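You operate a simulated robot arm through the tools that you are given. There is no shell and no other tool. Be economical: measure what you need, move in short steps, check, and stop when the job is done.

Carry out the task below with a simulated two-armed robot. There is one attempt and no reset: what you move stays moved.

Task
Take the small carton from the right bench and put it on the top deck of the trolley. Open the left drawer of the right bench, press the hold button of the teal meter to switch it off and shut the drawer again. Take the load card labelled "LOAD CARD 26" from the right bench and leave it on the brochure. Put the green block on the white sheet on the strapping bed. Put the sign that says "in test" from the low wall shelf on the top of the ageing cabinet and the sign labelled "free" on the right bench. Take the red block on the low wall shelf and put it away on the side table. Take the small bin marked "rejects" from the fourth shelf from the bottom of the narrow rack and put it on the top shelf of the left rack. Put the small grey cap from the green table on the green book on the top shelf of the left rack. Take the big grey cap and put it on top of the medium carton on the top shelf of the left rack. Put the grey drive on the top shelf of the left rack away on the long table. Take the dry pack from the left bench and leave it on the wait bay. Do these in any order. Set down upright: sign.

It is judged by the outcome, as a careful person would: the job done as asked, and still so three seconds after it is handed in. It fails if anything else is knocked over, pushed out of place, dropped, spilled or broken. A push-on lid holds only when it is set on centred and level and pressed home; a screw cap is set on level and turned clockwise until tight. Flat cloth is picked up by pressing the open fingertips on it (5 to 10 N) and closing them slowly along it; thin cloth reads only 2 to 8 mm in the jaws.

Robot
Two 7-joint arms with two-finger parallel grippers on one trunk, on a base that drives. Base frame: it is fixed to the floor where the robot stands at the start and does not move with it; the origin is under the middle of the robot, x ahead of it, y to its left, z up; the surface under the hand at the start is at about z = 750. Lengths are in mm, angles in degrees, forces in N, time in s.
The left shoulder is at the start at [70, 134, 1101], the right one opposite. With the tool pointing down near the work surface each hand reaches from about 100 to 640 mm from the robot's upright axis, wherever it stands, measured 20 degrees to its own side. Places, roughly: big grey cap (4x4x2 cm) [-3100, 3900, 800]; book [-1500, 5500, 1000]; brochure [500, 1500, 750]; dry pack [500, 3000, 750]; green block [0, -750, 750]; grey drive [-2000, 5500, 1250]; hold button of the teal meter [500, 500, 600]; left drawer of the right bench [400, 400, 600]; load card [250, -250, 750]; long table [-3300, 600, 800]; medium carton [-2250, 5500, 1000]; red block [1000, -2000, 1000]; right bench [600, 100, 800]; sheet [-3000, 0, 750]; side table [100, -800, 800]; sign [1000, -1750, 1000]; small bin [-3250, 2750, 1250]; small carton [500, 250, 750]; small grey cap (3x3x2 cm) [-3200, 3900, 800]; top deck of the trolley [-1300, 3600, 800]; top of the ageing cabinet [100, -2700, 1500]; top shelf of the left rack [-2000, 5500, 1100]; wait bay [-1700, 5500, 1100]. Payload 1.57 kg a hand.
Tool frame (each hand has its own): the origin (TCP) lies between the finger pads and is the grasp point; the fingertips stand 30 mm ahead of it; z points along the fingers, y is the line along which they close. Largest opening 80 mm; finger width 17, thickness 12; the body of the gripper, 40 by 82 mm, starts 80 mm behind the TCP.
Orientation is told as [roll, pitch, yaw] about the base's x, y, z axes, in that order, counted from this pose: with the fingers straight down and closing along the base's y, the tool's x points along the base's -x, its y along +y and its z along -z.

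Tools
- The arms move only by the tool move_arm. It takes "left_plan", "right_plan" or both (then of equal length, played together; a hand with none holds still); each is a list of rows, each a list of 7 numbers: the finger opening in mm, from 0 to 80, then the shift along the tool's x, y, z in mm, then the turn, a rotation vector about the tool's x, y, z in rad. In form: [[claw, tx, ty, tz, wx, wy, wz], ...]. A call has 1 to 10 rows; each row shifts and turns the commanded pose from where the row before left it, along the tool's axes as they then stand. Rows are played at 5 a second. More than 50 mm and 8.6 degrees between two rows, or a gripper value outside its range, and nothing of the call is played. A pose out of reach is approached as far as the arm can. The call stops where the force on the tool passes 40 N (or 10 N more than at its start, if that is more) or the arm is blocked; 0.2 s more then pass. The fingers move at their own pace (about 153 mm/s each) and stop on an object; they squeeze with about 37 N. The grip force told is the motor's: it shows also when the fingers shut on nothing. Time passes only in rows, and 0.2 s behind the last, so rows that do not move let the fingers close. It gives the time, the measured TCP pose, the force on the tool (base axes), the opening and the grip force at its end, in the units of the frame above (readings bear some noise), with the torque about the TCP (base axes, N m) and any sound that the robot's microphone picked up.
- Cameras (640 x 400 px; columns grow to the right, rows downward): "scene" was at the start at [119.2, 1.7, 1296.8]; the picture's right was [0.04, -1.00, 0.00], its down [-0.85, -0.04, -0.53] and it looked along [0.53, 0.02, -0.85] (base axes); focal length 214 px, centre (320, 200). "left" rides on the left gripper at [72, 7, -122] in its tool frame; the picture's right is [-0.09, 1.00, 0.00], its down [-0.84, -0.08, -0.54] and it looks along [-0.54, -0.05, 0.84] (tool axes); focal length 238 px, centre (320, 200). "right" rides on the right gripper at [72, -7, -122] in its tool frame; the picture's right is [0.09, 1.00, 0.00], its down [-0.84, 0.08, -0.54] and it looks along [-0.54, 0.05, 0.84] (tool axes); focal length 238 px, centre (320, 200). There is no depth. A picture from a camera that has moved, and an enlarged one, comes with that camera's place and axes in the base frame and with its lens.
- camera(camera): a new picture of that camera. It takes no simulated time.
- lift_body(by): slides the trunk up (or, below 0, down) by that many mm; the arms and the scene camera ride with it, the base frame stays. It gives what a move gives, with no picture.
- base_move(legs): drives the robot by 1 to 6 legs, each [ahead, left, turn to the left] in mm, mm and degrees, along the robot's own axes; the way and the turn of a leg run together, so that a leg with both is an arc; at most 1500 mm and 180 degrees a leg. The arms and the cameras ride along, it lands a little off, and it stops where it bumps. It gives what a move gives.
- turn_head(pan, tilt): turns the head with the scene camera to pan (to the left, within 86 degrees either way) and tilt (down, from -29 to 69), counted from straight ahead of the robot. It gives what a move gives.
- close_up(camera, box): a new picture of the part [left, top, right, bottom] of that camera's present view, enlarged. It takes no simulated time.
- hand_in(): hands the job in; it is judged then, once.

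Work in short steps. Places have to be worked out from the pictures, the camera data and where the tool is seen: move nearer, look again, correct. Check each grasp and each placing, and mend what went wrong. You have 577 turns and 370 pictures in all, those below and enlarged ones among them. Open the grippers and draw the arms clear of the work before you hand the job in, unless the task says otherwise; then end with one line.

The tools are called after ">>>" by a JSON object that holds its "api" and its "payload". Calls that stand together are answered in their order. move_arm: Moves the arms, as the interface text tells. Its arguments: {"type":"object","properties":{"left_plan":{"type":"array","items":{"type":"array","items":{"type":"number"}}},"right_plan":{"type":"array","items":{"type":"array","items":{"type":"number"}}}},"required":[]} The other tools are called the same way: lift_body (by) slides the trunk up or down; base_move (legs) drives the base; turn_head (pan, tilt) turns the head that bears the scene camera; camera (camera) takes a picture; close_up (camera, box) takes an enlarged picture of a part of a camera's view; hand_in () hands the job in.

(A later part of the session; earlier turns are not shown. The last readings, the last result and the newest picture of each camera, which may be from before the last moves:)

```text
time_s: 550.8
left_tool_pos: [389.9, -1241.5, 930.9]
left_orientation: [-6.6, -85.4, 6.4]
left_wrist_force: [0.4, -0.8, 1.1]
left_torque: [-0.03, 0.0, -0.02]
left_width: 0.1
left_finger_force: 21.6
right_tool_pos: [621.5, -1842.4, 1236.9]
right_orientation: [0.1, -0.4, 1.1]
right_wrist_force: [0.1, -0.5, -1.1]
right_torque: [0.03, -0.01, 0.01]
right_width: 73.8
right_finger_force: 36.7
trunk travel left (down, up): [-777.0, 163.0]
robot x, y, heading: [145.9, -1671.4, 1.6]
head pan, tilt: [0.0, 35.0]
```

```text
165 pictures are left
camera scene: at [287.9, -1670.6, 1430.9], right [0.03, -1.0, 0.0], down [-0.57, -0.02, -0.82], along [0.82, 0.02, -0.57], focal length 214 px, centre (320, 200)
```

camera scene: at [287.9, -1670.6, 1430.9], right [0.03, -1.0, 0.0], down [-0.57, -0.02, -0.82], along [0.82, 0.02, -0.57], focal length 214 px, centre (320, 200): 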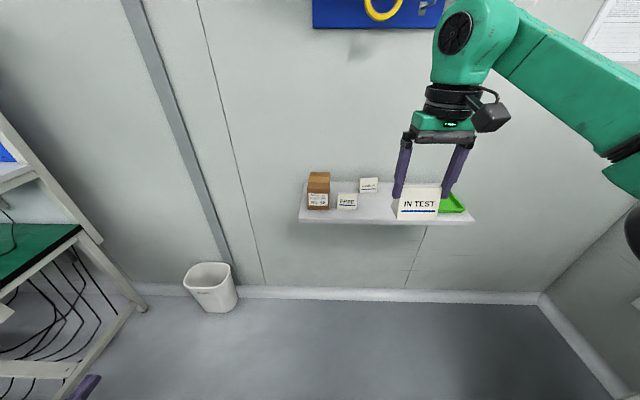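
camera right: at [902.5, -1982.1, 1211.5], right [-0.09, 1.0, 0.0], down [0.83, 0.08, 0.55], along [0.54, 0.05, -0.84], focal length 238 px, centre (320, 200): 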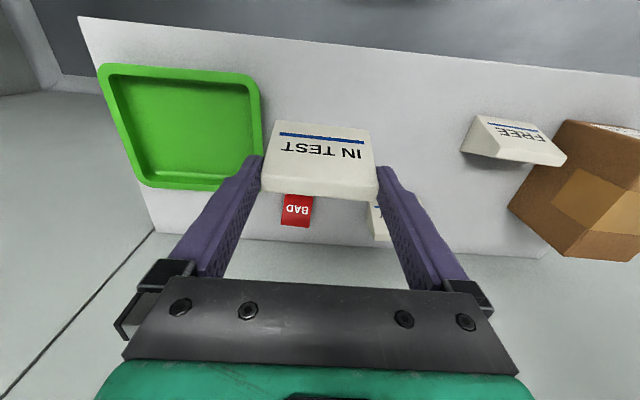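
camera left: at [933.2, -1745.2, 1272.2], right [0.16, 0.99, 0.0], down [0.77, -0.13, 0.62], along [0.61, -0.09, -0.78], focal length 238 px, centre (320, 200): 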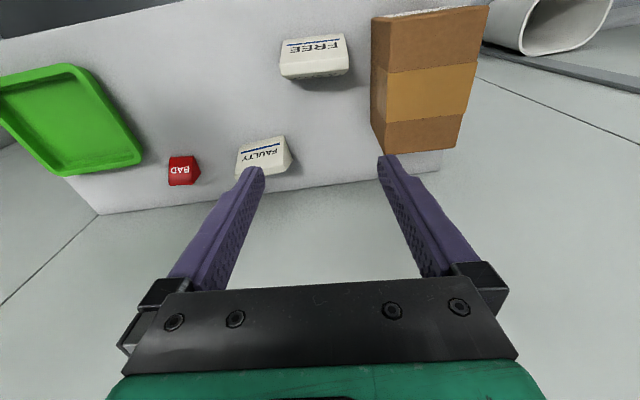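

>>> {"api": "base_move", "payload": {"legs": [[290, 0, -1.6], [0, -115, 0]]}}

>>> {"api": "camera", "payload": {"camera": "right"}}

```text
time_s: 553.6
left_tool_pos: [682.9, -1358.0, 930.8]
left_orientation: [-7.8, -85.6, 6.2]
left_wrist_force: [-0.1, 0.1, -0.4]
left_torque: [-0.01, 0.01, 0.0]
left_width: 0.2
left_finger_force: 21.4
right_tool_pos: [901.2, -1965.3, 1236.9]
right_orientation: [0.0, -0.3, -0.2]
right_wrist_force: [0.1, -0.7, -0.1]
right_torque: [0.0, 0.02, -0.02]
right_width: 73.6
right_finger_force: 37.1
trunk travel left (down, up): [-777.0, 163.0]
robot x, y, heading: [434.2, -1782.7, 0.6]
head pan, tilt: [0.0, 35.0]
```

```text
164 pictures are left
camera right: at [829.2, -1971.2, 1358.9], right [-0.09, 1.0, 0.0], down [0.83, 0.08, 0.55], along [0.54, 0.05, -0.84], focal length 238 px, centre (320, 200)
```

right: 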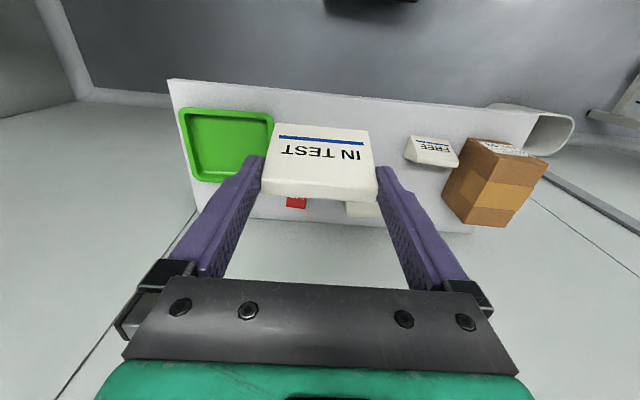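

I'll set it at about [935, -1900], clear of neighbours.

>>> {"api": "move_arm", "payload": {"right_plan": [[50, -17, 33, 0, 0, 0, 0], [50, -17, 32, 0, 0, 0, 0], [50, 0, 0, 49, 0, 0, 0], [50, 0, 0, 49, 0, 0, 0], [50, 0, 0, 49, 0, 0, 0], [50, 0, 0, 49, 0, 0, 0], [50, 0, 0, 30, 0, 0, 0], [50, 0, 0, 0, 0, 0, 0]]}}

>>> {"api": "move_arm", "payload": {"right_plan": [[50, 0, 0, 8, 0, 0, 0], [50, 0, 0, 4, 0, 0, 0], [50, 0, 0, 3, 0, 0, 0], [50, 0, 0, 3, 0, 0, 0], [50, 0, 0, 3, 0, 0, 0], [50, 0, 0, 3, 0, 0, 0]]}}

```text
time_s: 555.4
left_tool_pos: [682.8, -1358.9, 930.8]
left_orientation: [-6.8, -85.5, 5.1]
left_wrist_force: [-0.3, 0.2, -0.6]
left_torque: [0.01, 0.0, 0.01]
left_width: 0.0
left_finger_force: 21.5
right_tool_pos: [936.0, -1901.6, 1009.3]
right_orientation: [-0.1, -0.3, -0.1]
right_wrist_force: [-0.8, 0.1, 0.0]
right_torque: [-0.03, 0.02, -0.01]
right_width: 73.7
right_finger_force: 37.2
trunk travel left (down, up): [-777.0, 163.0]
robot x, y, heading: [432.2, -1785.8, 0.2]
head pan, tilt: [0.0, 35.0]
```

```text
time_s: 556.8
left_tool_pos: [682.2, -1359.8, 931.7]
left_orientation: [-6.6, -85.6, 4.8]
left_wrist_force: [0.1, 0.2, 0.7]
left_torque: [0.0, 0.01, 0.03]
left_width: 0.2
left_finger_force: 21.3
right_tool_pos: [935.6, -1902.1, 988.7]
right_orientation: [0.0, -0.6, -0.3]
right_wrist_force: [2.0, -2.8, 14.0]
right_torque: [-0.67, -0.17, 0.09]
right_width: 73.9
right_finger_force: 37.2
trunk travel left (down, up): [-777.0, 163.0]
robot x, y, heading: [431.8, -1783.1, 0.4]
head pan, tilt: [0.0, 35.0]
```

>>> {"api": "move_arm", "payload": {"right_plan": [[80, 0, 0, -1, 0, 0, 0], [80, 0, 0, 0, 0, 0, 0], [80, 0, 0, -40, 0, 0, 0], [80, 0, 0, -45, 0, 0, 0], [80, 20, 0, 0, 0, -0.145, 0], [80, 0, 0, 0, 0, -0.145, 0], [80, 0, 0, 0, 0, -0.145, 0], [80, 0, 0, 0, 0, -0.145, 0], [80, 0, 0, 0, 0, -0.145, 0], [80, 0, 0, 0, 0, -0.145, 0]]}}

>>> {"api": "camera", "payload": {"camera": "right"}}

>>> {"api": "camera", "payload": {"camera": "scene"}}

```text
time_s: 559.0
left_tool_pos: [682.5, -1359.8, 931.0]
left_orientation: [-6.6, -85.4, 4.8]
left_wrist_force: [0.5, -0.1, -1.6]
left_torque: [-0.03, -0.05, 0.02]
left_width: 0.1
left_finger_force: 21.5
right_tool_pos: [914.1, -1903.5, 1074.0]
right_orientation: [0.1, -50.4, -0.2]
right_wrist_force: [-0.5, -0.2, 0.1]
right_torque: [0.03, -0.02, -0.01]
right_width: 79.8
right_finger_force: 0.0
trunk travel left (down, up): [-777.0, 163.0]
robot x, y, heading: [430.8, -1787.1, 0.3]
head pan, tilt: [0.0, 35.0]
```

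```text
163 pictures are left
camera right: at [776.2, -1908.4, 1096.3], right [-0.06, 1.0, -0.07], down [0.12, 0.08, 0.99], along [0.99, 0.05, -0.12], focal length 238 px, centre (320, 200)
```

right: 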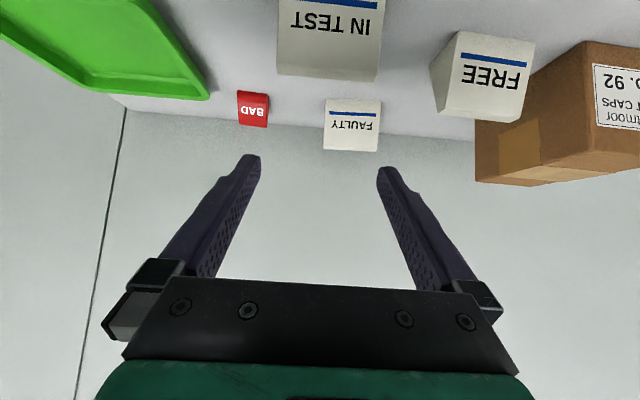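

```text
162 pictures are left
camera scene: at [571.3, -1787.1, 1431.0], right [0.0, -1.0, 0.0], down [-0.57, 0.0, -0.82], along [0.82, 0.0, -0.57], focal length 214 px, centre (320, 200)
```

scene: 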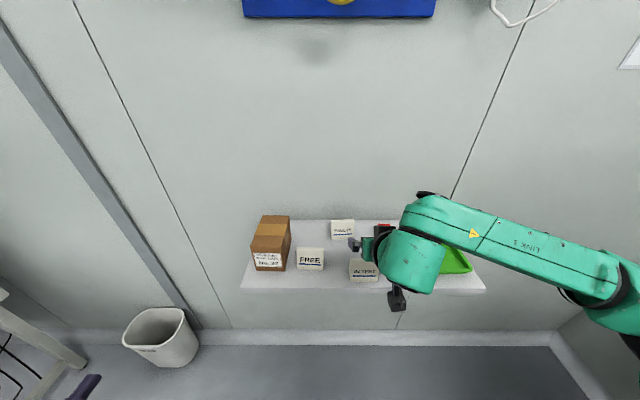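

Pitched pose works well. Lower to straddle the sign.

>>> {"api": "move_arm", "payload": {"right_plan": [[80, 20, 0, 24, 0, 0, 0], [80, 20, 0, 24, 0, 0, 0], [80, 14, 0, 16, 0, 0, 0], [80, 0, 0, 0, 0, 0, 0]]}}

>>> {"api": "camera", "payload": {"camera": "right"}}

```text
time_s: 560.0
left_tool_pos: [682.4, -1359.4, 931.0]
left_orientation: [-6.7, -85.4, 5.0]
left_wrist_force: [0.3, 0.2, 0.2]
left_torque: [0.03, 0.02, -0.01]
left_width: 0.0
left_finger_force: 21.3
right_tool_pos: [931.0, -1903.2, 991.1]
right_orientation: [0.1, -50.2, -0.2]
right_wrist_force: [-0.2, -0.7, -0.5]
right_torque: [0.02, 0.0, 0.04]
right_width: 79.9
right_finger_force: 0.0
trunk travel left (down, up): [-777.0, 163.0]
robot x, y, heading: [435.0, -1787.9, 0.4]
head pan, tilt: [0.0, 35.0]
```

```text
161 pictures are left
camera right: at [791.7, -1909.2, 1013.7], right [-0.06, 1.0, -0.07], down [0.12, 0.08, 0.99], along [0.99, 0.05, -0.12], focal length 238 px, centre (320, 200)
```

right: 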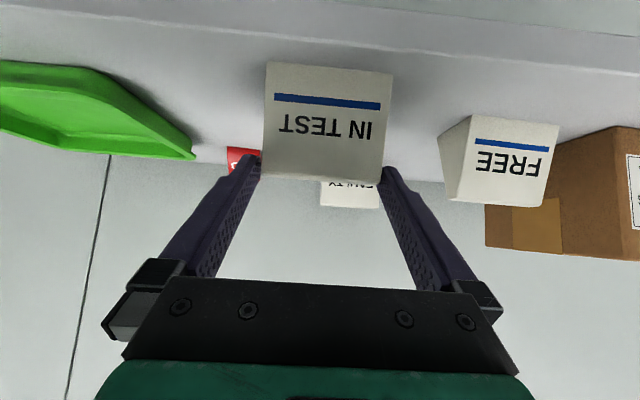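

>>> {"api": "move_arm", "payload": {"right_plan": [[80, 7, 0, 7, 0, 0, 0], [60, 0, 0, 0, 0, 0, 0], [50, 0, 0, 0, 0, 0, 0], [50, 0, 0, 0, 0, 0, 0], [50, -10, 0, -8, 0, 0, 0], [50, -30, 0, -25, 0, 0, 0], [50, -30, 0, -25, 0, 0, 0]]}}

>>> {"api": "camera", "payload": {"camera": "right"}}

```text
time_s: 561.6
left_tool_pos: [682.9, -1360.9, 930.3]
left_orientation: [-6.7, -85.4, 5.1]
left_wrist_force: [0.0, 0.1, -0.1]
left_torque: [0.02, 0.0, 0.02]
left_width: 0.0
left_finger_force: 21.6
right_tool_pos: [932.8, -1902.7, 1071.7]
right_orientation: [-0.1, -50.2, 0.0]
right_wrist_force: [0.1, 0.1, -0.6]
right_torque: [-0.03, 0.01, 0.01]
right_width: 74.1
right_finger_force: 36.5
trunk travel left (down, up): [-777.0, 163.0]
robot x, y, heading: [432.2, -1784.4, 0.3]
head pan, tilt: [0.0, 35.0]
```

```text
160 pictures are left
camera right: at [793.1, -1908.4, 1095.0], right [-0.06, 1.0, -0.07], down [0.12, 0.08, 0.99], along [0.99, 0.05, -0.12], focal length 238 px, centre (320, 200)
```

right: 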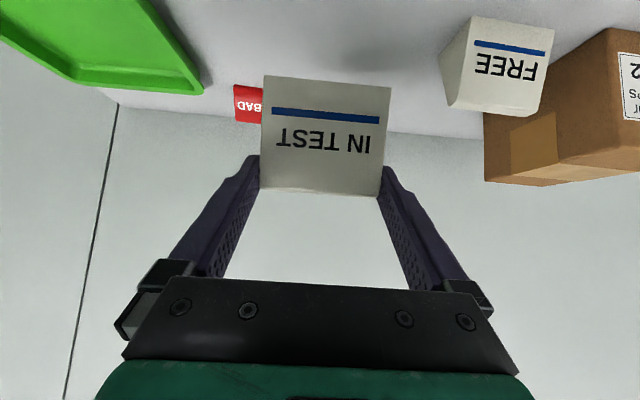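

IN TEST regripped. Back to the cabinet.

>>> {"api": "base_move", "payload": {"legs": [[-290, 0, 0], [0, 110, 0], [0, 0, -90]]}}

>>> {"api": "lift_body", "payload": {"by": 160}}

>>> {"api": "move_arm", "payload": {"right_plan": [[50, -30, 0, -25, 0, 0, 0], [50, -30, 0, -25, 0, 0, 0], [50, -30, 0, -25, 0, 0, 0], [50, -30, 0, -25, 0, 0, 0], [50, -30, 0, -25, 0, 0, 0], [50, -30, 0, -25, 0, 0, 0], [50, -30, 0, -25, 0, 0, 0], [50, -30, 0, -25, 0, 0, 0], [50, -30, 0, -25, 0, 0, 0], [50, 0, 0, 0, 0, 0, 0]]}}

>>> {"api": "turn_head", "payload": {"pan": -10, "tilt": 15}}

>>> {"api": "camera", "payload": {"camera": "scene"}}

```text
time_s: 568.2
left_tool_pos: [574.9, -1915.1, 930.0]
left_orientation: [-6.8, -85.4, -83.2]
left_wrist_force: [-0.8, 0.4, -0.8]
left_torque: [0.03, 0.0, 0.0]
left_width: 0.1
left_finger_force: 21.0
right_tool_pos: [41.5, -2182.4, 1072.7]
right_orientation: [-0.1, -50.2, -88.3]
right_wrist_force: [-0.4, 0.5, 0.4]
right_torque: [0.02, -0.04, -0.02]
right_width: 73.9
right_finger_force: 37.1
trunk travel left (down, up): [-777.0, 163.0]
robot x, y, heading: [142.6, -1678.2, -87.7]
head pan, tilt: [0.0, 35.0]
```

```text
time_s: 570.0
left_tool_pos: [575.5, -1914.5, 1089.7]
left_orientation: [-6.6, -85.4, -83.2]
left_wrist_force: [-0.8, -0.3, -0.3]
left_torque: [0.02, 0.01, 0.0]
left_width: 0.0
left_finger_force: 21.4
right_tool_pos: [40.7, -2183.2, 1232.2]
right_orientation: [-0.1, -50.2, -88.3]
right_wrist_force: [0.2, -0.7, -0.1]
right_torque: [0.01, 0.01, -0.02]
right_width: 73.9
right_finger_force: 37.2
trunk travel left (down, up): [-937.0, 3.0]
robot x, y, heading: [142.5, -1682.2, -87.9]
head pan, tilt: [0.0, 35.0]
```

```text
time_s: 572.2
left_tool_pos: [574.8, -1914.5, 1090.8]
left_orientation: [-6.6, -85.4, -83.2]
left_wrist_force: [0.1, 0.6, 0.5]
left_torque: [-0.01, -0.02, -0.01]
left_width: 0.3
left_finger_force: 21.7
right_tool_pos: [41.5, -2182.7, 1584.8]
right_orientation: [-0.1, -50.1, -88.2]
right_wrist_force: [-0.4, 0.3, -0.6]
right_torque: [0.04, -0.03, 0.01]
right_width: 73.6
right_finger_force: 37.1
trunk travel left (down, up): [-937.0, 3.0]
robot x, y, heading: [142.9, -1675.6, -87.8]
head pan, tilt: [0.0, 35.0]
```

```text
time_s: 573.0
left_tool_pos: [574.7, -1915.1, 1091.4]
left_orientation: [-6.5, -85.5, -83.4]
left_wrist_force: [-0.1, -0.3, -0.5]
left_torque: [0.0, 0.02, -0.01]
left_width: 0.0
left_finger_force: 21.1
right_tool_pos: [40.4, -2182.1, 1584.8]
right_orientation: [0.0, -50.1, -88.3]
right_wrist_force: [-0.3, -0.2, -2.1]
right_torque: [0.05, 0.0, -0.03]
right_width: 74.0
right_finger_force: 37.2
trunk travel left (down, up): [-937.0, 3.0]
robot x, y, heading: [142.6, -1681.2, -88.1]
head pan, tilt: [-10.0, 15.0]
```

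```text
159 pictures are left
camera scene: at [129.9, -1824.4, 1622.8], right [-0.99, 0.14, 0.0], down [0.04, 0.26, -0.97], along [-0.13, -0.96, -0.26], focal length 214 px, centre (320, 200)
```

scene: 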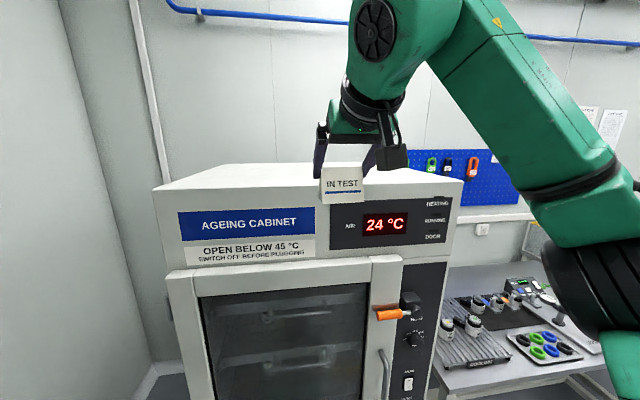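

>>> {"api": "move_arm", "payload": {"right_plan": [[50, -23, 0, -19, 0, 0, 0], [50, 0, 0, 0, 0, 0, 0]]}}

>>> {"api": "base_move", "payload": {"legs": [[170, 0, -2]]}}

>>> {"api": "camera", "payload": {"camera": "right"}}

>>> {"api": "camera", "payload": {"camera": "scene"}}

```text
time_s: 573.6
left_tool_pos: [574.8, -1915.0, 1089.8]
left_orientation: [-6.8, -85.4, -83.2]
left_wrist_force: [0.0, 1.0, 0.0]
left_torque: [0.02, -0.01, 0.0]
left_width: 0.0
left_finger_force: 20.9
right_tool_pos: [40.7, -2181.0, 1613.3]
right_orientation: [-0.1, -50.2, -88.3]
right_wrist_force: [0.3, -0.2, 0.5]
right_torque: [-0.01, 0.02, 0.01]
right_width: 73.9
right_finger_force: 37.3
trunk travel left (down, up): [-937.0, 3.0]
robot x, y, heading: [139.0, -1679.9, -88.1]
head pan, tilt: [-10.0, 15.0]
```

```text
time_s: 575.1
left_tool_pos: [569.8, -2098.9, 1091.4]
left_orientation: [-7.0, -85.6, -84.9]
left_wrist_force: [-0.2, -0.7, -0.3]
left_torque: [-0.01, -0.04, -0.01]
left_width: 0.2
left_finger_force: 21.0
right_tool_pos: [25.3, -2344.5, 1614.8]
right_orientation: [0.0, -50.3, -90.3]
right_wrist_force: [0.3, 0.5, 0.3]
right_torque: [-0.03, -0.03, 0.01]
right_width: 73.9
right_finger_force: 36.9
trunk travel left (down, up): [-937.0, 3.0]
robot x, y, heading: [143.2, -1850.8, -90.1]
head pan, tilt: [-10.0, 15.0]
```

```text
158 pictures are left
camera right: at [20.4, -2204.5, 1636.8], right [1.0, 0.05, -0.07], down [0.08, -0.12, 0.99], along [0.04, -0.99, -0.12], focal length 238 px, centre (320, 200)
```

right: 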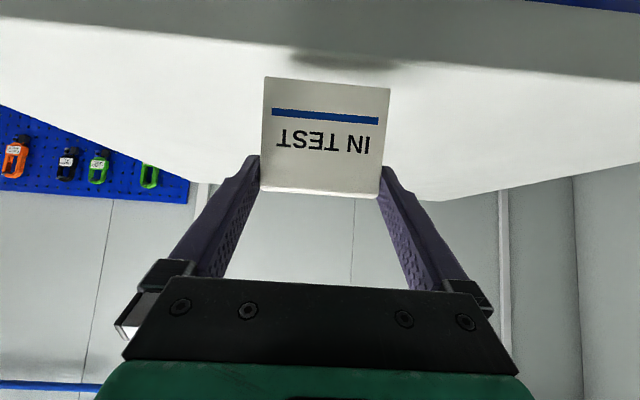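

```text
157 pictures are left
camera scene: at [128.3, -1989.9, 1623.4], right [-0.98, 0.17, 0.0], down [0.04, 0.25, -0.97], along [-0.17, -0.95, -0.26], focal length 214 px, centre (320, 200)
```

scene: 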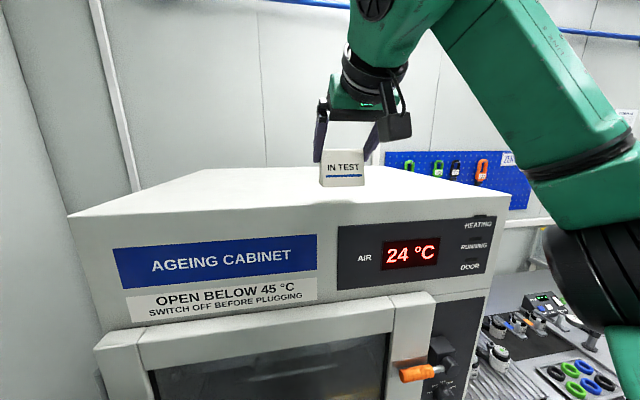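

>>> {"api": "move_arm", "payload": {"right_plan": [[50, -27, 0, 33, 0, 0, 0], [50, -27, 0, 33, 0, 0, 0], [50, 0, 0, 0, 0, 0, 0]]}}

>>> {"api": "move_arm", "payload": {"right_plan": [[50, 15, 0, 12.5, 0, 0, 0], [50, 11, 0, 9.5, 0, 0, 0], [50, 4, 0, 3, 0, 0, 0], [50, 3, 0, 2.5, 0, 0, 0], [50, 0, 0, 0, 0, 0, 0]]}}

>>> {"api": "camera", "payload": {"camera": "right"}}

```text
time_s: 575.9
left_tool_pos: [570.1, -2102.2, 1091.0]
left_orientation: [-6.7, -85.4, -85.1]
left_wrist_force: [0.1, 0.3, -0.4]
left_torque: [0.0, 0.01, 0.01]
left_width: 0.1
left_finger_force: 20.8
right_tool_pos: [24.8, -2434.6, 1612.5]
right_orientation: [-0.2, -50.4, -90.3]
right_wrist_force: [0.0, -0.3, -0.7]
right_torque: [-0.02, 0.0, 0.0]
right_width: 74.0
right_finger_force: 36.9
trunk travel left (down, up): [-937.0, 3.0]
robot x, y, heading: [141.5, -1849.3, -90.1]
head pan, tilt: [-10.0, 15.0]
```

```text
time_s: 576.9
left_tool_pos: [570.6, -2100.3, 1092.8]
left_orientation: [-6.8, -85.7, -85.1]
left_wrist_force: [-0.2, -0.7, -0.3]
left_torque: [-0.03, -0.02, -0.03]
left_width: 0.1
left_finger_force: 21.2
right_tool_pos: [23.5, -2431.4, 1579.0]
right_orientation: [0.4, -51.4, -90.6]
right_wrist_force: [-0.1, 1.9, 9.6]
right_torque: [0.24, 0.12, 0.05]
right_width: 73.8
right_finger_force: 37.1
trunk travel left (down, up): [-937.0, 3.0]
robot x, y, heading: [138.7, -1850.7, -90.1]
head pan, tilt: [-10.0, 15.0]
stopped in row 4 (right hand): the force on the tool passed its limit at 41 N (the readings are from after the stop); the commanded pose is now the measured one
```

```text
156 pictures are left
camera right: at [19.0, -2290.5, 1598.3], right [1.0, 0.05, -0.07], down [0.07, -0.1, 0.99], along [0.05, -0.99, -0.1], focal length 238 px, centre (320, 200)
```

right: 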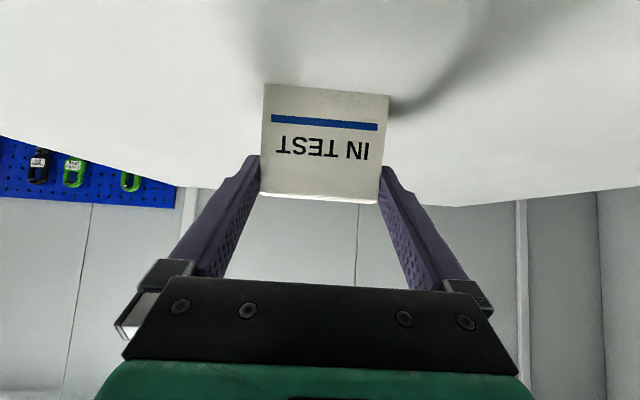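

Contact. Release and rise straight up.

>>> {"api": "move_arm", "payload": {"right_plan": [[80, 0, 0, 0, 0, 0, 0], [80, 0, 0, 0, 0, 0, 0], [80, -8, 0, -6, 0, 0, 0], [80, -23, 0, -19, 0, 0, 0], [80, -23, 0, -19, 0, 0, 0], [80, -20, 0, -20, 0, 0, 0]]}}

>>> {"api": "camera", "payload": {"camera": "right"}}

```text
time_s: 578.3
left_tool_pos: [570.0, -2102.2, 1091.1]
left_orientation: [-6.3, -85.5, -85.6]
left_wrist_force: [0.0, 0.3, -0.5]
left_torque: [0.01, 0.01, -0.02]
left_width: 0.1
left_finger_force: 21.2
right_tool_pos: [27.3, -2427.2, 1635.8]
right_orientation: [0.4, -51.2, -90.6]
right_wrist_force: [0.3, -0.6, -0.2]
right_torque: [-0.02, 0.01, 0.02]
right_width: 79.9
right_finger_force: 0.0
right hand out of reach, approached as far as the arm can: row 5, 6
trunk travel left (down, up): [-937.0, 3.0]
robot x, y, heading: [143.1, -1854.5, -90.1]
head pan, tilt: [-10.0, 15.0]
```

```text
155 pictures are left
camera right: at [21.6, -2287.6, 1656.9], right [1.0, 0.05, -0.07], down [0.07, -0.1, 0.99], along [0.04, -0.99, -0.11], focal length 238 px, centre (320, 200)
```

right: 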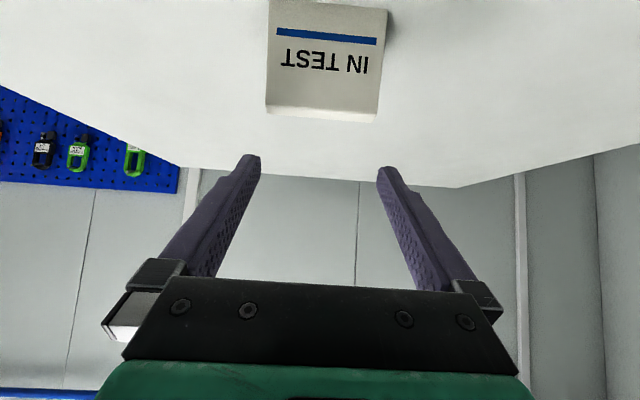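

IN TEST stands on the cabinet. Back away and return to the shelf for FREE.

>>> {"api": "base_move", "payload": {"legs": [[-190, 0, 0], [0, 0, 90]]}}

>>> {"api": "lift_body", "payload": {"by": -160}}

>>> {"api": "move_arm", "payload": {"right_plan": [[80, 30, 0, 25, 0, 0, 0], [80, 30, 0, 25, 0, 0, 0], [80, 30, 0, 25, 0, 0, 0], [80, 30, 0, 25, 0, 0, 0], [80, 30, 0, 25, 0, 0, 0], [80, 30, 0, 25, 0, 0, 0], [80, 30, 0, 25, 0, 0, 0], [80, 30, 0, 25, 0, 0, 0], [80, 20, 0, 17, 0, 0, 0], [80, 0, 0, 0, 0, 0, 0]]}}

>>> {"api": "base_move", "payload": {"legs": [[200, 0, 0]]}}

>>> {"api": "camera", "payload": {"camera": "right"}}

```text
time_s: 583.7
left_tool_pos: [386.5, -1232.2, 1090.7]
left_orientation: [-6.4, -85.4, 5.7]
left_wrist_force: [0.3, 0.3, -0.2]
left_torque: [0.02, -0.01, -0.02]
left_width: 0.1
left_finger_force: 21.2
right_tool_pos: [722.8, -1767.0, 1636.8]
right_orientation: [0.4, -51.0, 0.4]
right_wrist_force: [0.5, -0.2, -1.1]
right_torque: [0.01, -0.01, -0.04]
right_width: 80.2
right_finger_force: 0.0
trunk travel left (down, up): [-937.0, 3.0]
robot x, y, heading: [143.0, -1664.5, 1.6]
head pan, tilt: [-10.0, 15.0]
```

```text
time_s: 585.5
left_tool_pos: [386.8, -1233.6, 929.9]
left_orientation: [-6.6, -85.5, 5.8]
left_wrist_force: [0.3, -0.1, 0.6]
left_torque: [0.01, -0.01, 0.0]
left_width: 0.1
left_finger_force: 21.4
right_tool_pos: [721.5, -1766.8, 1476.7]
right_orientation: [0.3, -51.1, 0.5]
right_wrist_force: [0.0, 0.5, -0.1]
right_torque: [-0.04, 0.0, 0.02]
right_width: 80.1
right_finger_force: 0.0
trunk travel left (down, up): [-777.0, 163.0]
robot x, y, heading: [142.3, -1663.3, 1.2]
head pan, tilt: [-10.0, 15.0]
```

```text
time_s: 587.7
left_tool_pos: [385.0, -1233.0, 930.5]
left_orientation: [-6.6, -85.4, 5.8]
left_wrist_force: [-0.1, 0.2, 1.4]
left_torque: [0.01, 0.01, -0.02]
left_width: 0.2
left_finger_force: 21.4
right_tool_pos: [726.9, -1766.0, 1137.7]
right_orientation: [0.5, -51.1, 0.5]
right_wrist_force: [0.0, -0.3, 0.4]
right_torque: [0.0, 0.01, 0.0]
right_width: 79.8
right_finger_force: 0.1
trunk travel left (down, up): [-777.0, 163.0]
robot x, y, heading: [144.9, -1661.4, 1.2]
head pan, tilt: [-10.0, 15.0]
```

```text
time_s: 589.3
left_tool_pos: [581.9, -1228.0, 930.4]
left_orientation: [-6.7, -85.5, 6.0]
left_wrist_force: [0.2, -0.3, 0.1]
left_torque: [0.0, -0.03, 0.0]
left_width: 0.1
left_finger_force: 21.4
right_tool_pos: [922.9, -1761.0, 1139.1]
right_orientation: [0.4, -51.2, 0.5]
right_wrist_force: [-0.4, 0.4, -0.9]
right_torque: [-0.01, -0.01, 0.01]
right_width: 79.9
right_finger_force: 0.1
trunk travel left (down, up): [-777.0, 163.0]
robot x, y, heading: [342.0, -1657.6, 1.2]
head pan, tilt: [-10.0, 15.0]
```

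```text
154 pictures are left
camera right: at [783.6, -1770.2, 1159.4], right [-0.07, 1.0, -0.07], down [0.1, 0.07, 0.99], along [0.99, 0.06, -0.11], focal length 238 px, centre (320, 200)
```

right: 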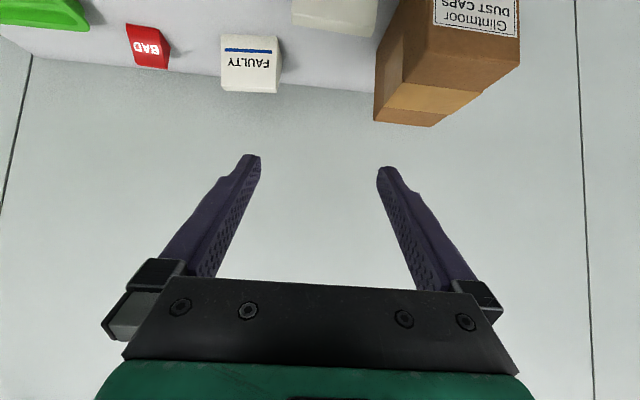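

>>> {"api": "move_arm", "payload": {"right_plan": [[80, 31, -6, 25, 0, 0, 0], [80, 31, -5, 25, 0, 0, 0], [80, 0, 0, 0, 0, 0, 0]]}}

>>> {"api": "camera", "payload": {"camera": "right"}}

```text
time_s: 590.1
left_tool_pos: [583.4, -1227.8, 931.6]
left_orientation: [-6.8, -85.5, 6.2]
left_wrist_force: [0.3, -0.4, -0.2]
left_torque: [0.0, -0.02, -0.04]
left_width: 0.0
left_finger_force: 21.2
right_tool_pos: [926.1, -1772.9, 1058.8]
right_orientation: [0.4, -51.1, 0.5]
right_wrist_force: [-0.3, -0.4, -0.4]
right_torque: [0.02, 0.06, 0.0]
right_width: 80.2
right_finger_force: 0.1
trunk travel left (down, up): [-777.0, 163.0]
robot x, y, heading: [344.8, -1656.1, 1.2]
head pan, tilt: [-10.0, 15.0]
```

```text
153 pictures are left
camera right: at [785.8, -1781.4, 1079.0], right [-0.07, 1.0, -0.07], down [0.1, 0.07, 0.99], along [0.99, 0.06, -0.11], focal length 238 px, centre (320, 200)
```

right: 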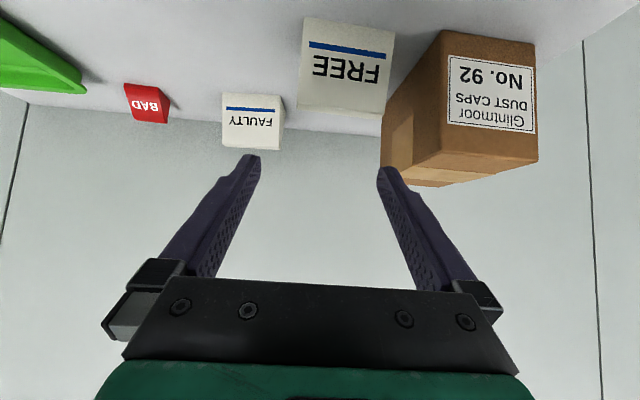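

FREE's centre looks to be at about [972, -1756] with a ~18 mm gap to the carton. Align and come closer to check.

>>> {"api": "move_arm", "payload": {"right_plan": [[80, 0, 16, 0, 0, 0, 0], [80, 14, 0, 31, 0, 0, -0.005], [80, 0, 0, 0, 0, 0, 0]]}}

>>> {"api": "camera", "payload": {"camera": "right"}}

```text
time_s: 590.9
left_tool_pos: [582.0, -1228.2, 930.5]
left_orientation: [-6.4, -85.3, 5.7]
left_wrist_force: [1.1, 0.9, 0.0]
left_torque: [-0.02, 0.01, -0.02]
left_width: 0.1
left_finger_force: 21.0
right_tool_pos: [939.6, -1756.0, 1028.6]
right_orientation: [0.0, -51.1, 1.0]
right_wrist_force: [-0.7, 0.6, 0.7]
right_torque: [0.01, 0.01, 0.03]
right_width: 79.8
right_finger_force: 0.0
trunk travel left (down, up): [-777.0, 163.0]
robot x, y, heading: [341.2, -1659.7, 1.5]
head pan, tilt: [-10.0, 15.0]
```

```text
152 pictures are left
camera right: at [801.2, -1765.2, 1049.3], right [-0.07, 0.99, -0.07], down [0.1, 0.08, 0.99], along [0.99, 0.07, -0.11], focal length 238 px, centre (320, 200)
```

right: 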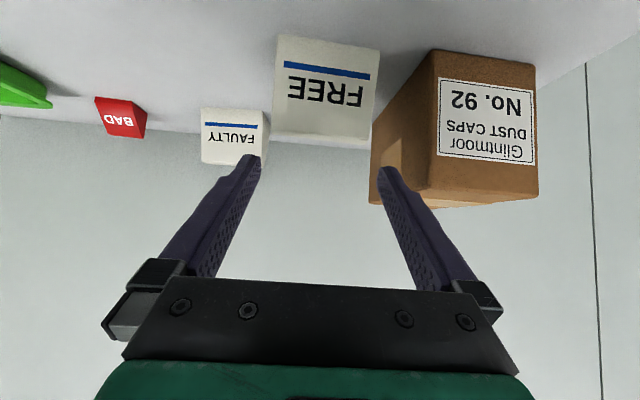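

>>> {"api": "move_arm", "payload": {"right_plan": [[80, 12.5, -0.5, 17.5, 0, 0, -0.01], [80, 12.5, 0, 17.5, 0, 0, 0], [80, 12.5, 0, 17.5, 0, 0, 0], [80, 0, 0, 0, 0, 0, 0]]}}

>>> {"api": "camera", "payload": {"camera": "right"}}

```text
time_s: 591.9
left_tool_pos: [583.6, -1228.0, 931.4]
left_orientation: [-6.7, -85.4, 5.9]
left_wrist_force: [0.5, 0.5, 0.0]
left_torque: [-0.01, -0.01, 0.0]
left_width: 0.0
left_finger_force: 20.8
right_tool_pos: [958.4, -1756.2, 967.2]
right_orientation: [-0.7, -51.2, 1.9]
right_wrist_force: [0.4, 0.9, 0.2]
right_torque: [-0.01, 0.02, 0.0]
right_width: 80.2
right_finger_force: 0.0
trunk travel left (down, up): [-777.0, 163.0]
robot x, y, heading: [343.9, -1660.2, 1.2]
head pan, tilt: [-10.0, 15.0]
```

```text
151 pictures are left
camera right: at [819.5, -1765.4, 987.1], right [-0.08, 0.99, -0.08], down [0.1, 0.09, 0.99], along [0.99, 0.07, -0.11], focal length 238 px, centre (320, 200)
```

right: 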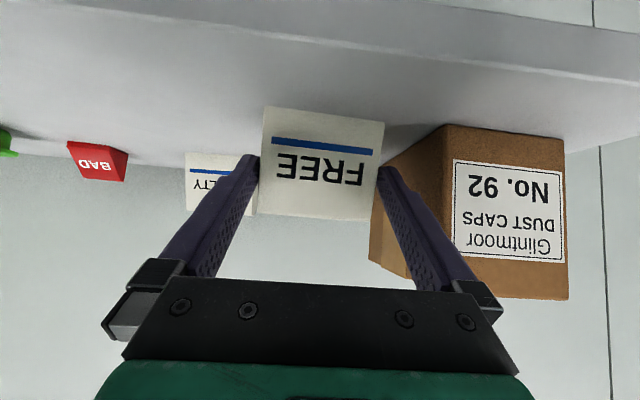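

>>> {"api": "move_arm", "payload": {"right_plan": [[60, 0, 0, 0, 0, 0, 0], [50, 0, 0, 0, 0, 0, 0], [50, 0, 0, 0, 0, 0, 0], [50, -8, 0, -6, 0, 0, 0], [50, -31, 0, -25, 0, 0, 0], [50, -31, 0, -25, 0, 0, 0], [50, -31, 0, -25, 0, 0, 0]]}}

>>> {"api": "camera", "payload": {"camera": "right"}}

```text
time_s: 593.5
left_tool_pos: [582.2, -1227.6, 930.5]
left_orientation: [-6.7, -85.4, 6.0]
left_wrist_force: [-0.5, 0.0, -0.6]
left_torque: [-0.01, -0.03, 0.02]
left_width: 0.0
left_finger_force: 21.2
right_tool_pos: [958.4, -1756.7, 1095.8]
right_orientation: [-0.7, -51.1, 1.9]
right_wrist_force: [-0.4, 0.5, -0.9]
right_torque: [0.0, 0.02, -0.03]
right_width: 75.2
right_finger_force: 37.3
trunk travel left (down, up): [-777.0, 163.0]
robot x, y, heading: [339.7, -1659.3, 1.3]
head pan, tilt: [-10.0, 15.0]
```

```text
150 pictures are left
camera right: at [818.4, -1765.8, 1116.8], right [-0.08, 0.99, -0.08], down [0.1, 0.09, 0.99], along [0.99, 0.07, -0.11], focal length 238 px, centre (320, 200)
```

right: 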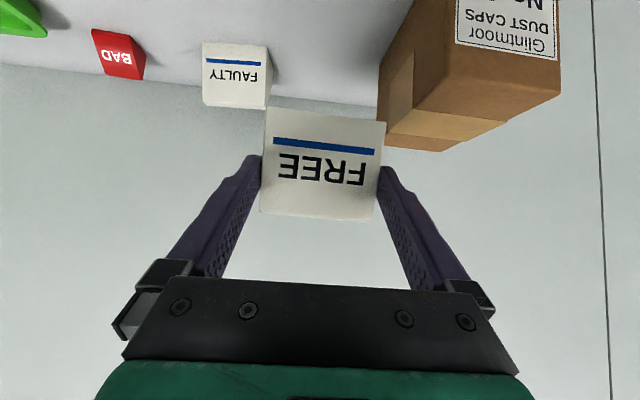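

FREE is held. Back out around the side table to the right bench.

>>> {"api": "base_move", "payload": {"legs": [[-1300, 0, -1.3], [0, 1480, 0], [0, 200, 0]]}}

>>> {"api": "turn_head", "payload": {"pan": -10, "tilt": 35}}

>>> {"api": "camera", "payload": {"camera": "scene"}}

```text
time_s: 608.2
left_tool_pos: [-719.7, 446.0, 932.2]
left_orientation: [-5.6, -85.4, 4.1]
left_wrist_force: [-0.8, 0.1, 0.9]
left_torque: [0.02, 0.04, 0.0]
left_width: 0.4
left_finger_force: 21.2
right_tool_pos: [-352.3, -87.1, 1095.9]
right_orientation: [-0.6, -51.1, 1.0]
right_wrist_force: [-0.4, 0.0, -0.6]
right_torque: [0.03, 0.0, 0.02]
right_width: 73.9
right_finger_force: 37.2
trunk travel left (down, up): [-777.0, 163.0]
robot x, y, heading: [-967.9, 24.6, 0.4]
head pan, tilt: [-10.0, 15.0]
```

```text
time_s: 609.1
left_tool_pos: [-719.1, 446.6, 930.1]
left_orientation: [-7.0, -85.5, 5.5]
left_wrist_force: [0.2, -0.6, 0.3]
left_torque: [-0.03, 0.01, 0.01]
left_width: 0.1
left_finger_force: 21.0
right_tool_pos: [-351.4, -86.0, 1095.1]
right_orientation: [-0.7, -51.1, 1.1]
right_wrist_force: [0.4, -0.1, -0.8]
right_torque: [0.0, 0.01, -0.01]
right_width: 73.9
right_finger_force: 37.0
trunk travel left (down, up): [-777.0, 163.0]
robot x, y, heading: [-966.4, 19.7, 0.4]
head pan, tilt: [-10.0, 35.0]
```

```text
149 pictures are left
camera scene: at [-830.2, 5.3, 1430.9], right [-0.17, -0.99, 0.0], down [-0.57, 0.09, -0.82], along [0.81, -0.14, -0.57], focal length 214 px, centre (320, 200)
```

scene: 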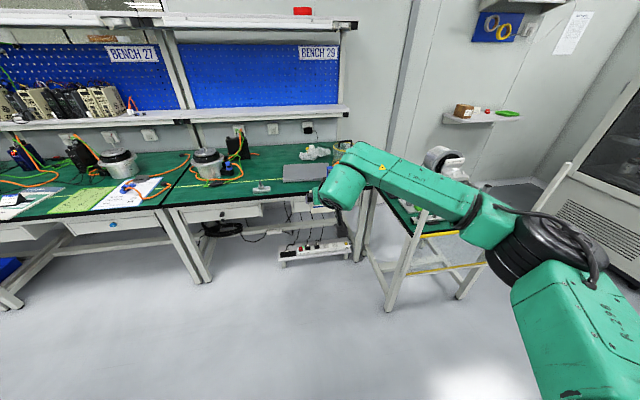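

>>> {"api": "base_move", "payload": {"legs": [[0, 130, 0], [620, 0, -0.4]]}}

>>> {"api": "lift_body", "payload": {"by": -150}}

>>> {"api": "turn_head", "payload": {"pan": 0, "tilt": 50}}

>>> {"api": "camera", "payload": {"camera": "scene"}}

>>> {"api": "camera", "payload": {"camera": "right"}}

```text
time_s: 613.5
left_tool_pos: [-89.2, 582.0, 930.1]
left_orientation: [-6.7, -85.5, 5.2]
left_wrist_force: [0.0, 0.1, -0.3]
left_torque: [0.01, -0.03, 0.01]
left_width: 0.2
left_finger_force: 21.4
right_tool_pos: [277.8, 48.9, 1096.0]
right_orientation: [-0.7, -51.2, 1.0]
right_wrist_force: [-0.3, 1.3, -0.6]
right_torque: [0.03, -0.02, -0.02]
right_width: 73.7
right_finger_force: 37.3
trunk travel left (down, up): [-777.0, 163.0]
robot x, y, heading: [-338.4, 156.4, 0.7]
head pan, tilt: [-10.0, 35.0]
```

```text
time_s: 615.2
left_tool_pos: [-90.7, 581.9, 781.1]
left_orientation: [-6.6, -85.4, 5.2]
left_wrist_force: [-0.5, -0.4, 0.7]
left_torque: [-0.02, 0.01, 0.02]
left_width: 0.2
left_finger_force: 21.0
right_tool_pos: [278.6, 48.2, 945.2]
right_orientation: [-0.7, -51.1, 1.0]
right_wrist_force: [0.5, 0.8, -0.8]
right_torque: [0.02, 0.0, 0.01]
right_width: 74.4
right_finger_force: 37.1
trunk travel left (down, up): [-627.0, 313.0]
robot x, y, heading: [-336.1, 159.2, 0.4]
head pan, tilt: [-10.0, 35.0]
```

```text
time_s: 616.0
left_tool_pos: [-90.4, 583.1, 781.1]
left_orientation: [-6.7, -85.4, 5.0]
left_wrist_force: [-0.2, -0.2, -0.6]
left_torque: [-0.01, 0.02, 0.0]
left_width: 0.0
left_finger_force: 21.0
right_tool_pos: [278.2, 47.3, 946.8]
right_orientation: [-0.7, -51.2, 1.0]
right_wrist_force: [-0.2, 0.2, -1.2]
right_torque: [0.03, -0.02, -0.03]
right_width: 73.9
right_finger_force: 36.7
trunk travel left (down, up): [-627.0, 313.0]
robot x, y, heading: [-338.2, 153.9, 0.4]
head pan, tilt: [0.0, 50.0]
```

```text
148 pictures are left
camera scene: at [-210.2, 154.8, 1259.2], right [0.01, -1.0, 0.0], down [-0.77, -0.01, -0.64], along [0.64, 0.0, -0.77], focal length 214 px, centre (320, 200)
```

scene: 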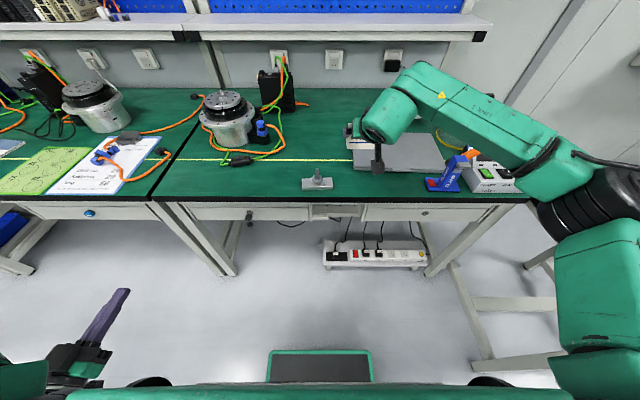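

```text
147 pictures are left
camera right: at [138.9, 40.9, 966.3], right [-0.07, 0.99, -0.08], down [0.1, 0.09, 0.99], along [0.99, 0.06, -0.11], focal length 238 px, centre (320, 200)
```

right: 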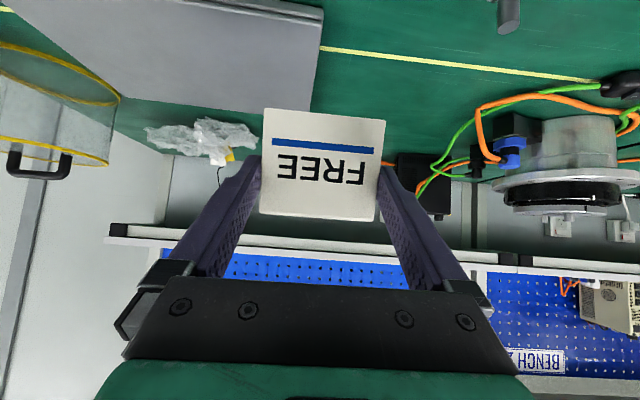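

>>> {"api": "move_arm", "payload": {"right_plan": [[50, -4, 22, 5, 0, 0, 0], [50, 35, 0, 28, 0, 0, 0], [50, 35, 0, 28, 0, 0, 0], [50, 31, 0, 25, 0, 0, 0], [50, 0, 0, 0, 0, 0, 0]]}}

>>> {"api": "camera", "payload": {"camera": "scene"}}

```text
time_s: 617.2
left_tool_pos: [-89.4, 582.6, 781.1]
left_orientation: [-6.5, -85.4, 5.1]
left_wrist_force: [1.0, -0.9, 0.2]
left_torque: [0.02, 0.01, -0.03]
left_width: 0.0
left_finger_force: 21.3
right_tool_pos: [283.3, 69.0, 814.9]
right_orientation: [-0.7, -51.3, 1.0]
right_wrist_force: [-0.9, -0.9, 0.2]
right_torque: [-0.03, 0.0, 0.02]
right_width: 73.9
right_finger_force: 36.6
trunk travel left (down, up): [-627.0, 313.0]
robot x, y, heading: [-342.4, 157.4, 0.3]
head pan, tilt: [0.0, 50.0]
```

```text
146 pictures are left
camera scene: at [-210.7, 154.7, 1259.2], right [0.01, -1.0, 0.0], down [-0.77, -0.01, -0.64], along [0.64, 0.0, -0.77], focal length 214 px, centre (320, 200)
```

scene: 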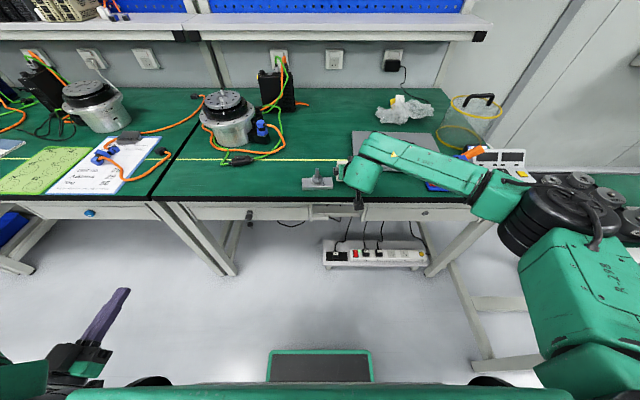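

>>> {"api": "close_up", "payload": {"camera": "scene", "box": [320, 110, 580, 270]}}

```text
2.46 times, centred on (450, 190) of scene
camera zoom: at [-210.7, 154.7, 1259.2], right [0.01, -1.0, 0.0], down [-0.77, -0.01, -0.64], along [0.64, 0.0, -0.77], focal length 528 px, centre (0, 225)
```

zoom: 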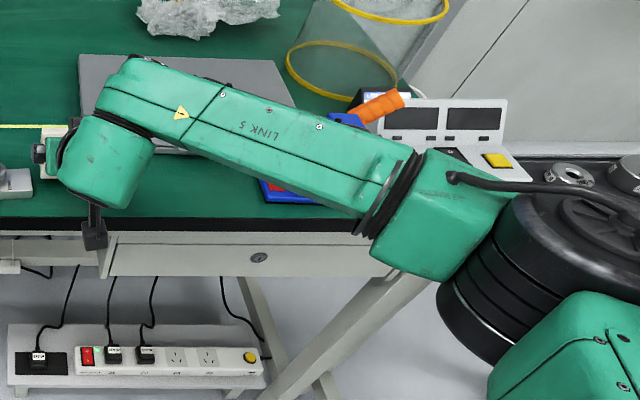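

The forearm crosses the clamp here; I'll raise, shift the base left, and place at about y=300 where the front of the bench is free.

>>> {"api": "move_arm", "payload": {"right_plan": [[50, -35, 0, -28, 0, 0, 0], [50, -35, 0, -28, 0, 0, 0], [50, -15, 0, -12, 0, 0, 0]]}}

>>> {"api": "base_move", "payload": {"legs": [[0, 230, 0]]}}

>>> {"api": "camera", "payload": {"camera": "scene"}}

```text
time_s: 618.0
left_tool_pos: [-89.4, 582.5, 781.1]
left_orientation: [-6.7, -85.4, 5.2]
left_wrist_force: [-1.1, -0.2, -0.7]
left_torque: [-0.02, -0.01, -0.03]
left_width: 0.0
left_finger_force: 21.5
right_tool_pos: [284.9, 71.0, 924.8]
right_orientation: [-0.8, -51.1, 1.1]
right_wrist_force: [-0.9, -0.9, -0.5]
right_torque: [0.0, 0.03, 0.01]
right_width: 73.8
right_finger_force: 37.1
trunk travel left (down, up): [-627.0, 313.0]
robot x, y, heading: [-337.1, 154.5, 0.3]
head pan, tilt: [0.0, 50.0]
```

```text
time_s: 619.7
left_tool_pos: [-89.4, 810.2, 780.2]
left_orientation: [-6.7, -85.3, 5.1]
left_wrist_force: [-0.8, 0.2, -0.5]
left_torque: [0.0, 0.01, -0.02]
left_width: 0.3
left_finger_force: 21.4
right_tool_pos: [284.4, 296.9, 926.0]
right_orientation: [-0.6, -51.2, 0.8]
right_wrist_force: [-0.5, 0.4, 0.1]
right_torque: [-0.01, 0.01, 0.03]
right_width: 73.9
right_finger_force: 36.8
trunk travel left (down, up): [-627.0, 313.0]
robot x, y, heading: [-339.4, 386.0, 0.0]
head pan, tilt: [0.0, 50.0]
```

```text
144 pictures are left
camera scene: at [-211.5, 383.7, 1259.1], right [0.0, -1.0, 0.0], down [-0.77, 0.0, -0.64], along [0.64, 0.0, -0.77], focal length 214 px, centre (320, 200)
```

scene: 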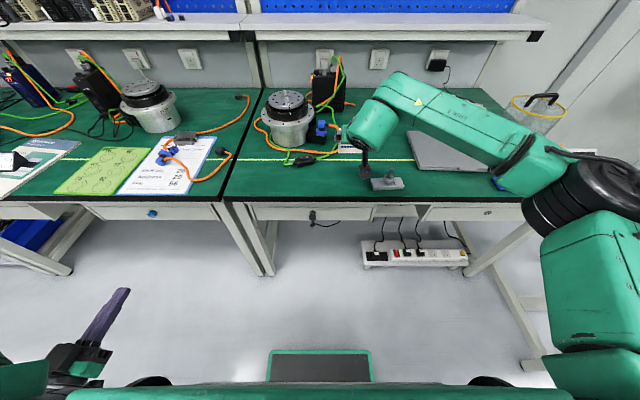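

>>> {"api": "move_arm", "payload": {"right_plan": [[50, 35, 0, 28, 0, 0, 0], [50, 35, 0, 28, 0, 0, 0], [50, 19, 0, 16, 0, 0, 0], [50, 4, 0, 3, 0, 0, 0], [50, 4, 0, 3, 0, 0, 0], [50, 3, 0, 2.5, 0, 0, 0], [50, 3, 0, 2.5, 0, 0, 0]]}}

>>> {"api": "camera", "payload": {"camera": "right"}}

```text
time_s: 621.3
left_tool_pos: [-90.4, 810.0, 781.0]
left_orientation: [-6.8, -85.5, 5.2]
left_wrist_force: [0.1, 0.4, -0.5]
left_torque: [-0.01, -0.01, -0.01]
left_width: 0.0
left_finger_force: 21.7
right_tool_pos: [283.1, 296.9, 796.9]
right_orientation: [-0.6, -51.4, 0.6]
right_wrist_force: [0.8, -0.9, 7.8]
right_torque: [0.25, -0.08, -0.1]
right_width: 73.8
right_finger_force: 36.6
trunk travel left (down, up): [-627.0, 313.0]
robot x, y, heading: [-337.2, 386.2, 0.0]
head pan, tilt: [0.0, 50.0]
```

```text
143 pictures are left
camera right: at [143.4, 290.0, 816.5], right [-0.06, 0.99, -0.08], down [0.1, 0.08, 0.99], along [0.99, 0.05, -0.1], focal length 238 px, centre (320, 200)
```

right: 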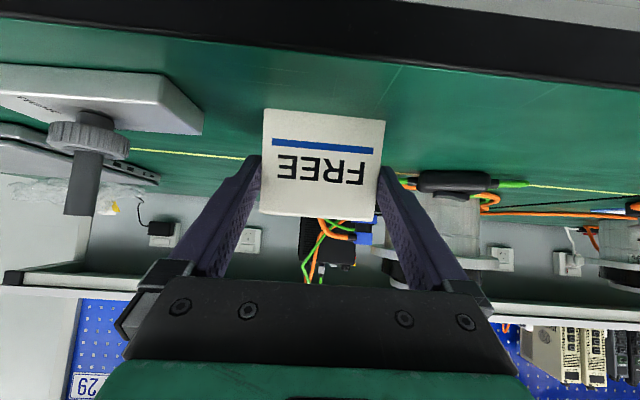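

>>> {"api": "move_arm", "payload": {"right_plan": [[50, 2, 0, 1.5, 0, 0, 0], [65, 0, 0, 0, 0, 0, 0], [80, 0, 0, 0, 0, 0, 0], [80, 0, 0, 0, 0, 0, 0], [80, -8, 0, -6, 0, 0, 0], [80, -31, 0, -25, 0, 0, 0], [80, -31, 0, -25, 0, 0, 0]]}}

>>> {"api": "camera", "payload": {"camera": "right"}}

```text
time_s: 622.9
left_tool_pos: [-90.3, 811.9, 781.7]
left_orientation: [-6.8, -85.4, 5.3]
left_wrist_force: [0.3, -0.7, 0.4]
left_torque: [0.0, 0.02, 0.01]
left_width: 0.0
left_finger_force: 21.5
right_tool_pos: [282.4, 297.4, 882.1]
right_orientation: [-0.7, -51.0, 0.9]
right_wrist_force: [0.4, 0.5, -0.6]
right_torque: [-0.06, -0.01, -0.01]
right_width: 79.7
right_finger_force: 0.1
trunk travel left (down, up): [-627.0, 313.0]
robot x, y, heading: [-336.6, 386.8, 0.3]
head pan, tilt: [0.0, 50.0]
```

```text
142 pictures are left
camera right: at [143.9, 290.6, 902.9], right [-0.06, 0.99, -0.08], down [0.1, 0.09, 0.99], along [0.99, 0.05, -0.11], focal length 238 px, centre (320, 200)
```

right: 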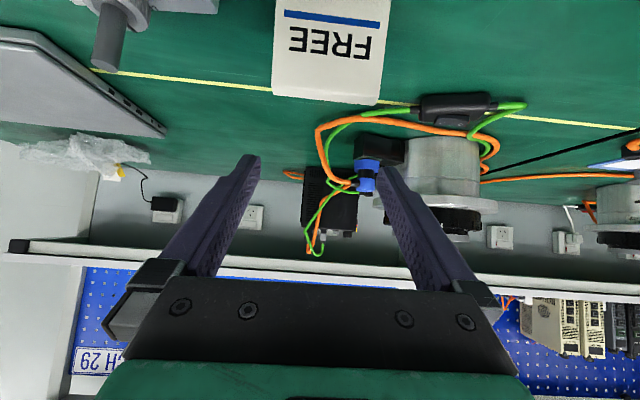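

FREE stands on the right bench. Now the red block: drive back to the wall shelf.

>>> {"api": "base_move", "payload": {"legs": [[-630, 0, 0], [0, -1500, 0], [0, -630, 0], [1300, 0, 0]]}}

>>> {"api": "lift_body", "payload": {"by": 150}}

>>> {"api": "turn_head", "payload": {"pan": -10, "tilt": 40}}

>>> {"api": "camera", "payload": {"camera": "scene"}}

```text
time_s: 642.3
left_tool_pos: [520.3, -1312.3, 781.5]
left_orientation: [-6.9, -85.5, 7.5]
left_wrist_force: [0.5, -0.5, 0.3]
left_torque: [-0.01, 0.0, 0.01]
left_width: 0.2
left_finger_force: 21.3
right_tool_pos: [908.4, -1807.9, 873.3]
right_orientation: [-0.5, -49.7, 2.9]
right_wrist_force: [-2.6, -0.2, -1.6]
right_torque: [0.0, -0.04, -0.12]
right_width: 80.1
right_finger_force: 0.0
trunk travel left (down, up): [-627.0, 313.0]
robot x, y, heading: [292.1, -1747.4, 2.6]
head pan, tilt: [0.0, 50.0]
stopped in leg 4: the force on the tool passed its limit at 57 N (the readings are from after the stop); the commanded pose is now the measured one
```

```text
time_s: 642.8
left_tool_pos: [520.1, -1310.6, 796.1]
left_orientation: [-6.8, -85.5, 7.4]
left_wrist_force: [0.2, 0.1, 0.9]
left_torque: [-0.02, 0.0, -0.02]
left_width: 0.0
left_finger_force: 21.1
right_tool_pos: [904.4, -1808.9, 876.4]
right_orientation: [-0.5, -48.2, 2.7]
right_wrist_force: [-0.4, -0.4, -5.4]
right_torque: [0.4, 0.05, -0.07]
right_width: 80.0
right_finger_force: 0.0
trunk travel left (down, up): [-641.0, 299.0]
robot x, y, heading: [289.5, -1751.7, 2.5]
head pan, tilt: [0.0, 50.0]
stopped: the force on the tool passed its limit at 51 N (the readings are from after the stop); the commanded pose is now the measured one
```

```text
time_s: 643.5
left_tool_pos: [520.9, -1312.2, 795.6]
left_orientation: [-6.8, -85.5, 7.4]
left_wrist_force: [0.6, -0.7, -0.2]
left_torque: [-0.01, 0.03, 0.0]
left_width: 0.0
left_finger_force: 21.4
right_tool_pos: [904.2, -1808.1, 877.9]
right_orientation: [-0.5, -48.4, 2.8]
right_wrist_force: [-3.8, 0.4, -2.5]
right_torque: [0.1, -0.08, -0.19]
right_width: 79.6
right_finger_force: 0.0
trunk travel left (down, up): [-641.0, 299.0]
robot x, y, heading: [293.1, -1745.5, 2.8]
head pan, tilt: [-10.0, 40.0]
```

```text
141 pictures are left
camera scene: at [423.2, -1758.0, 1287.8], right [-0.13, -0.99, 0.0], down [-0.64, 0.08, -0.77], along [0.76, -0.1, -0.64], focal length 214 px, centre (320, 200)
```

scene: 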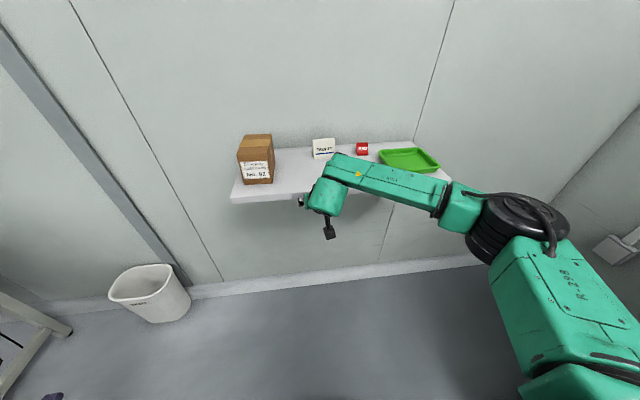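

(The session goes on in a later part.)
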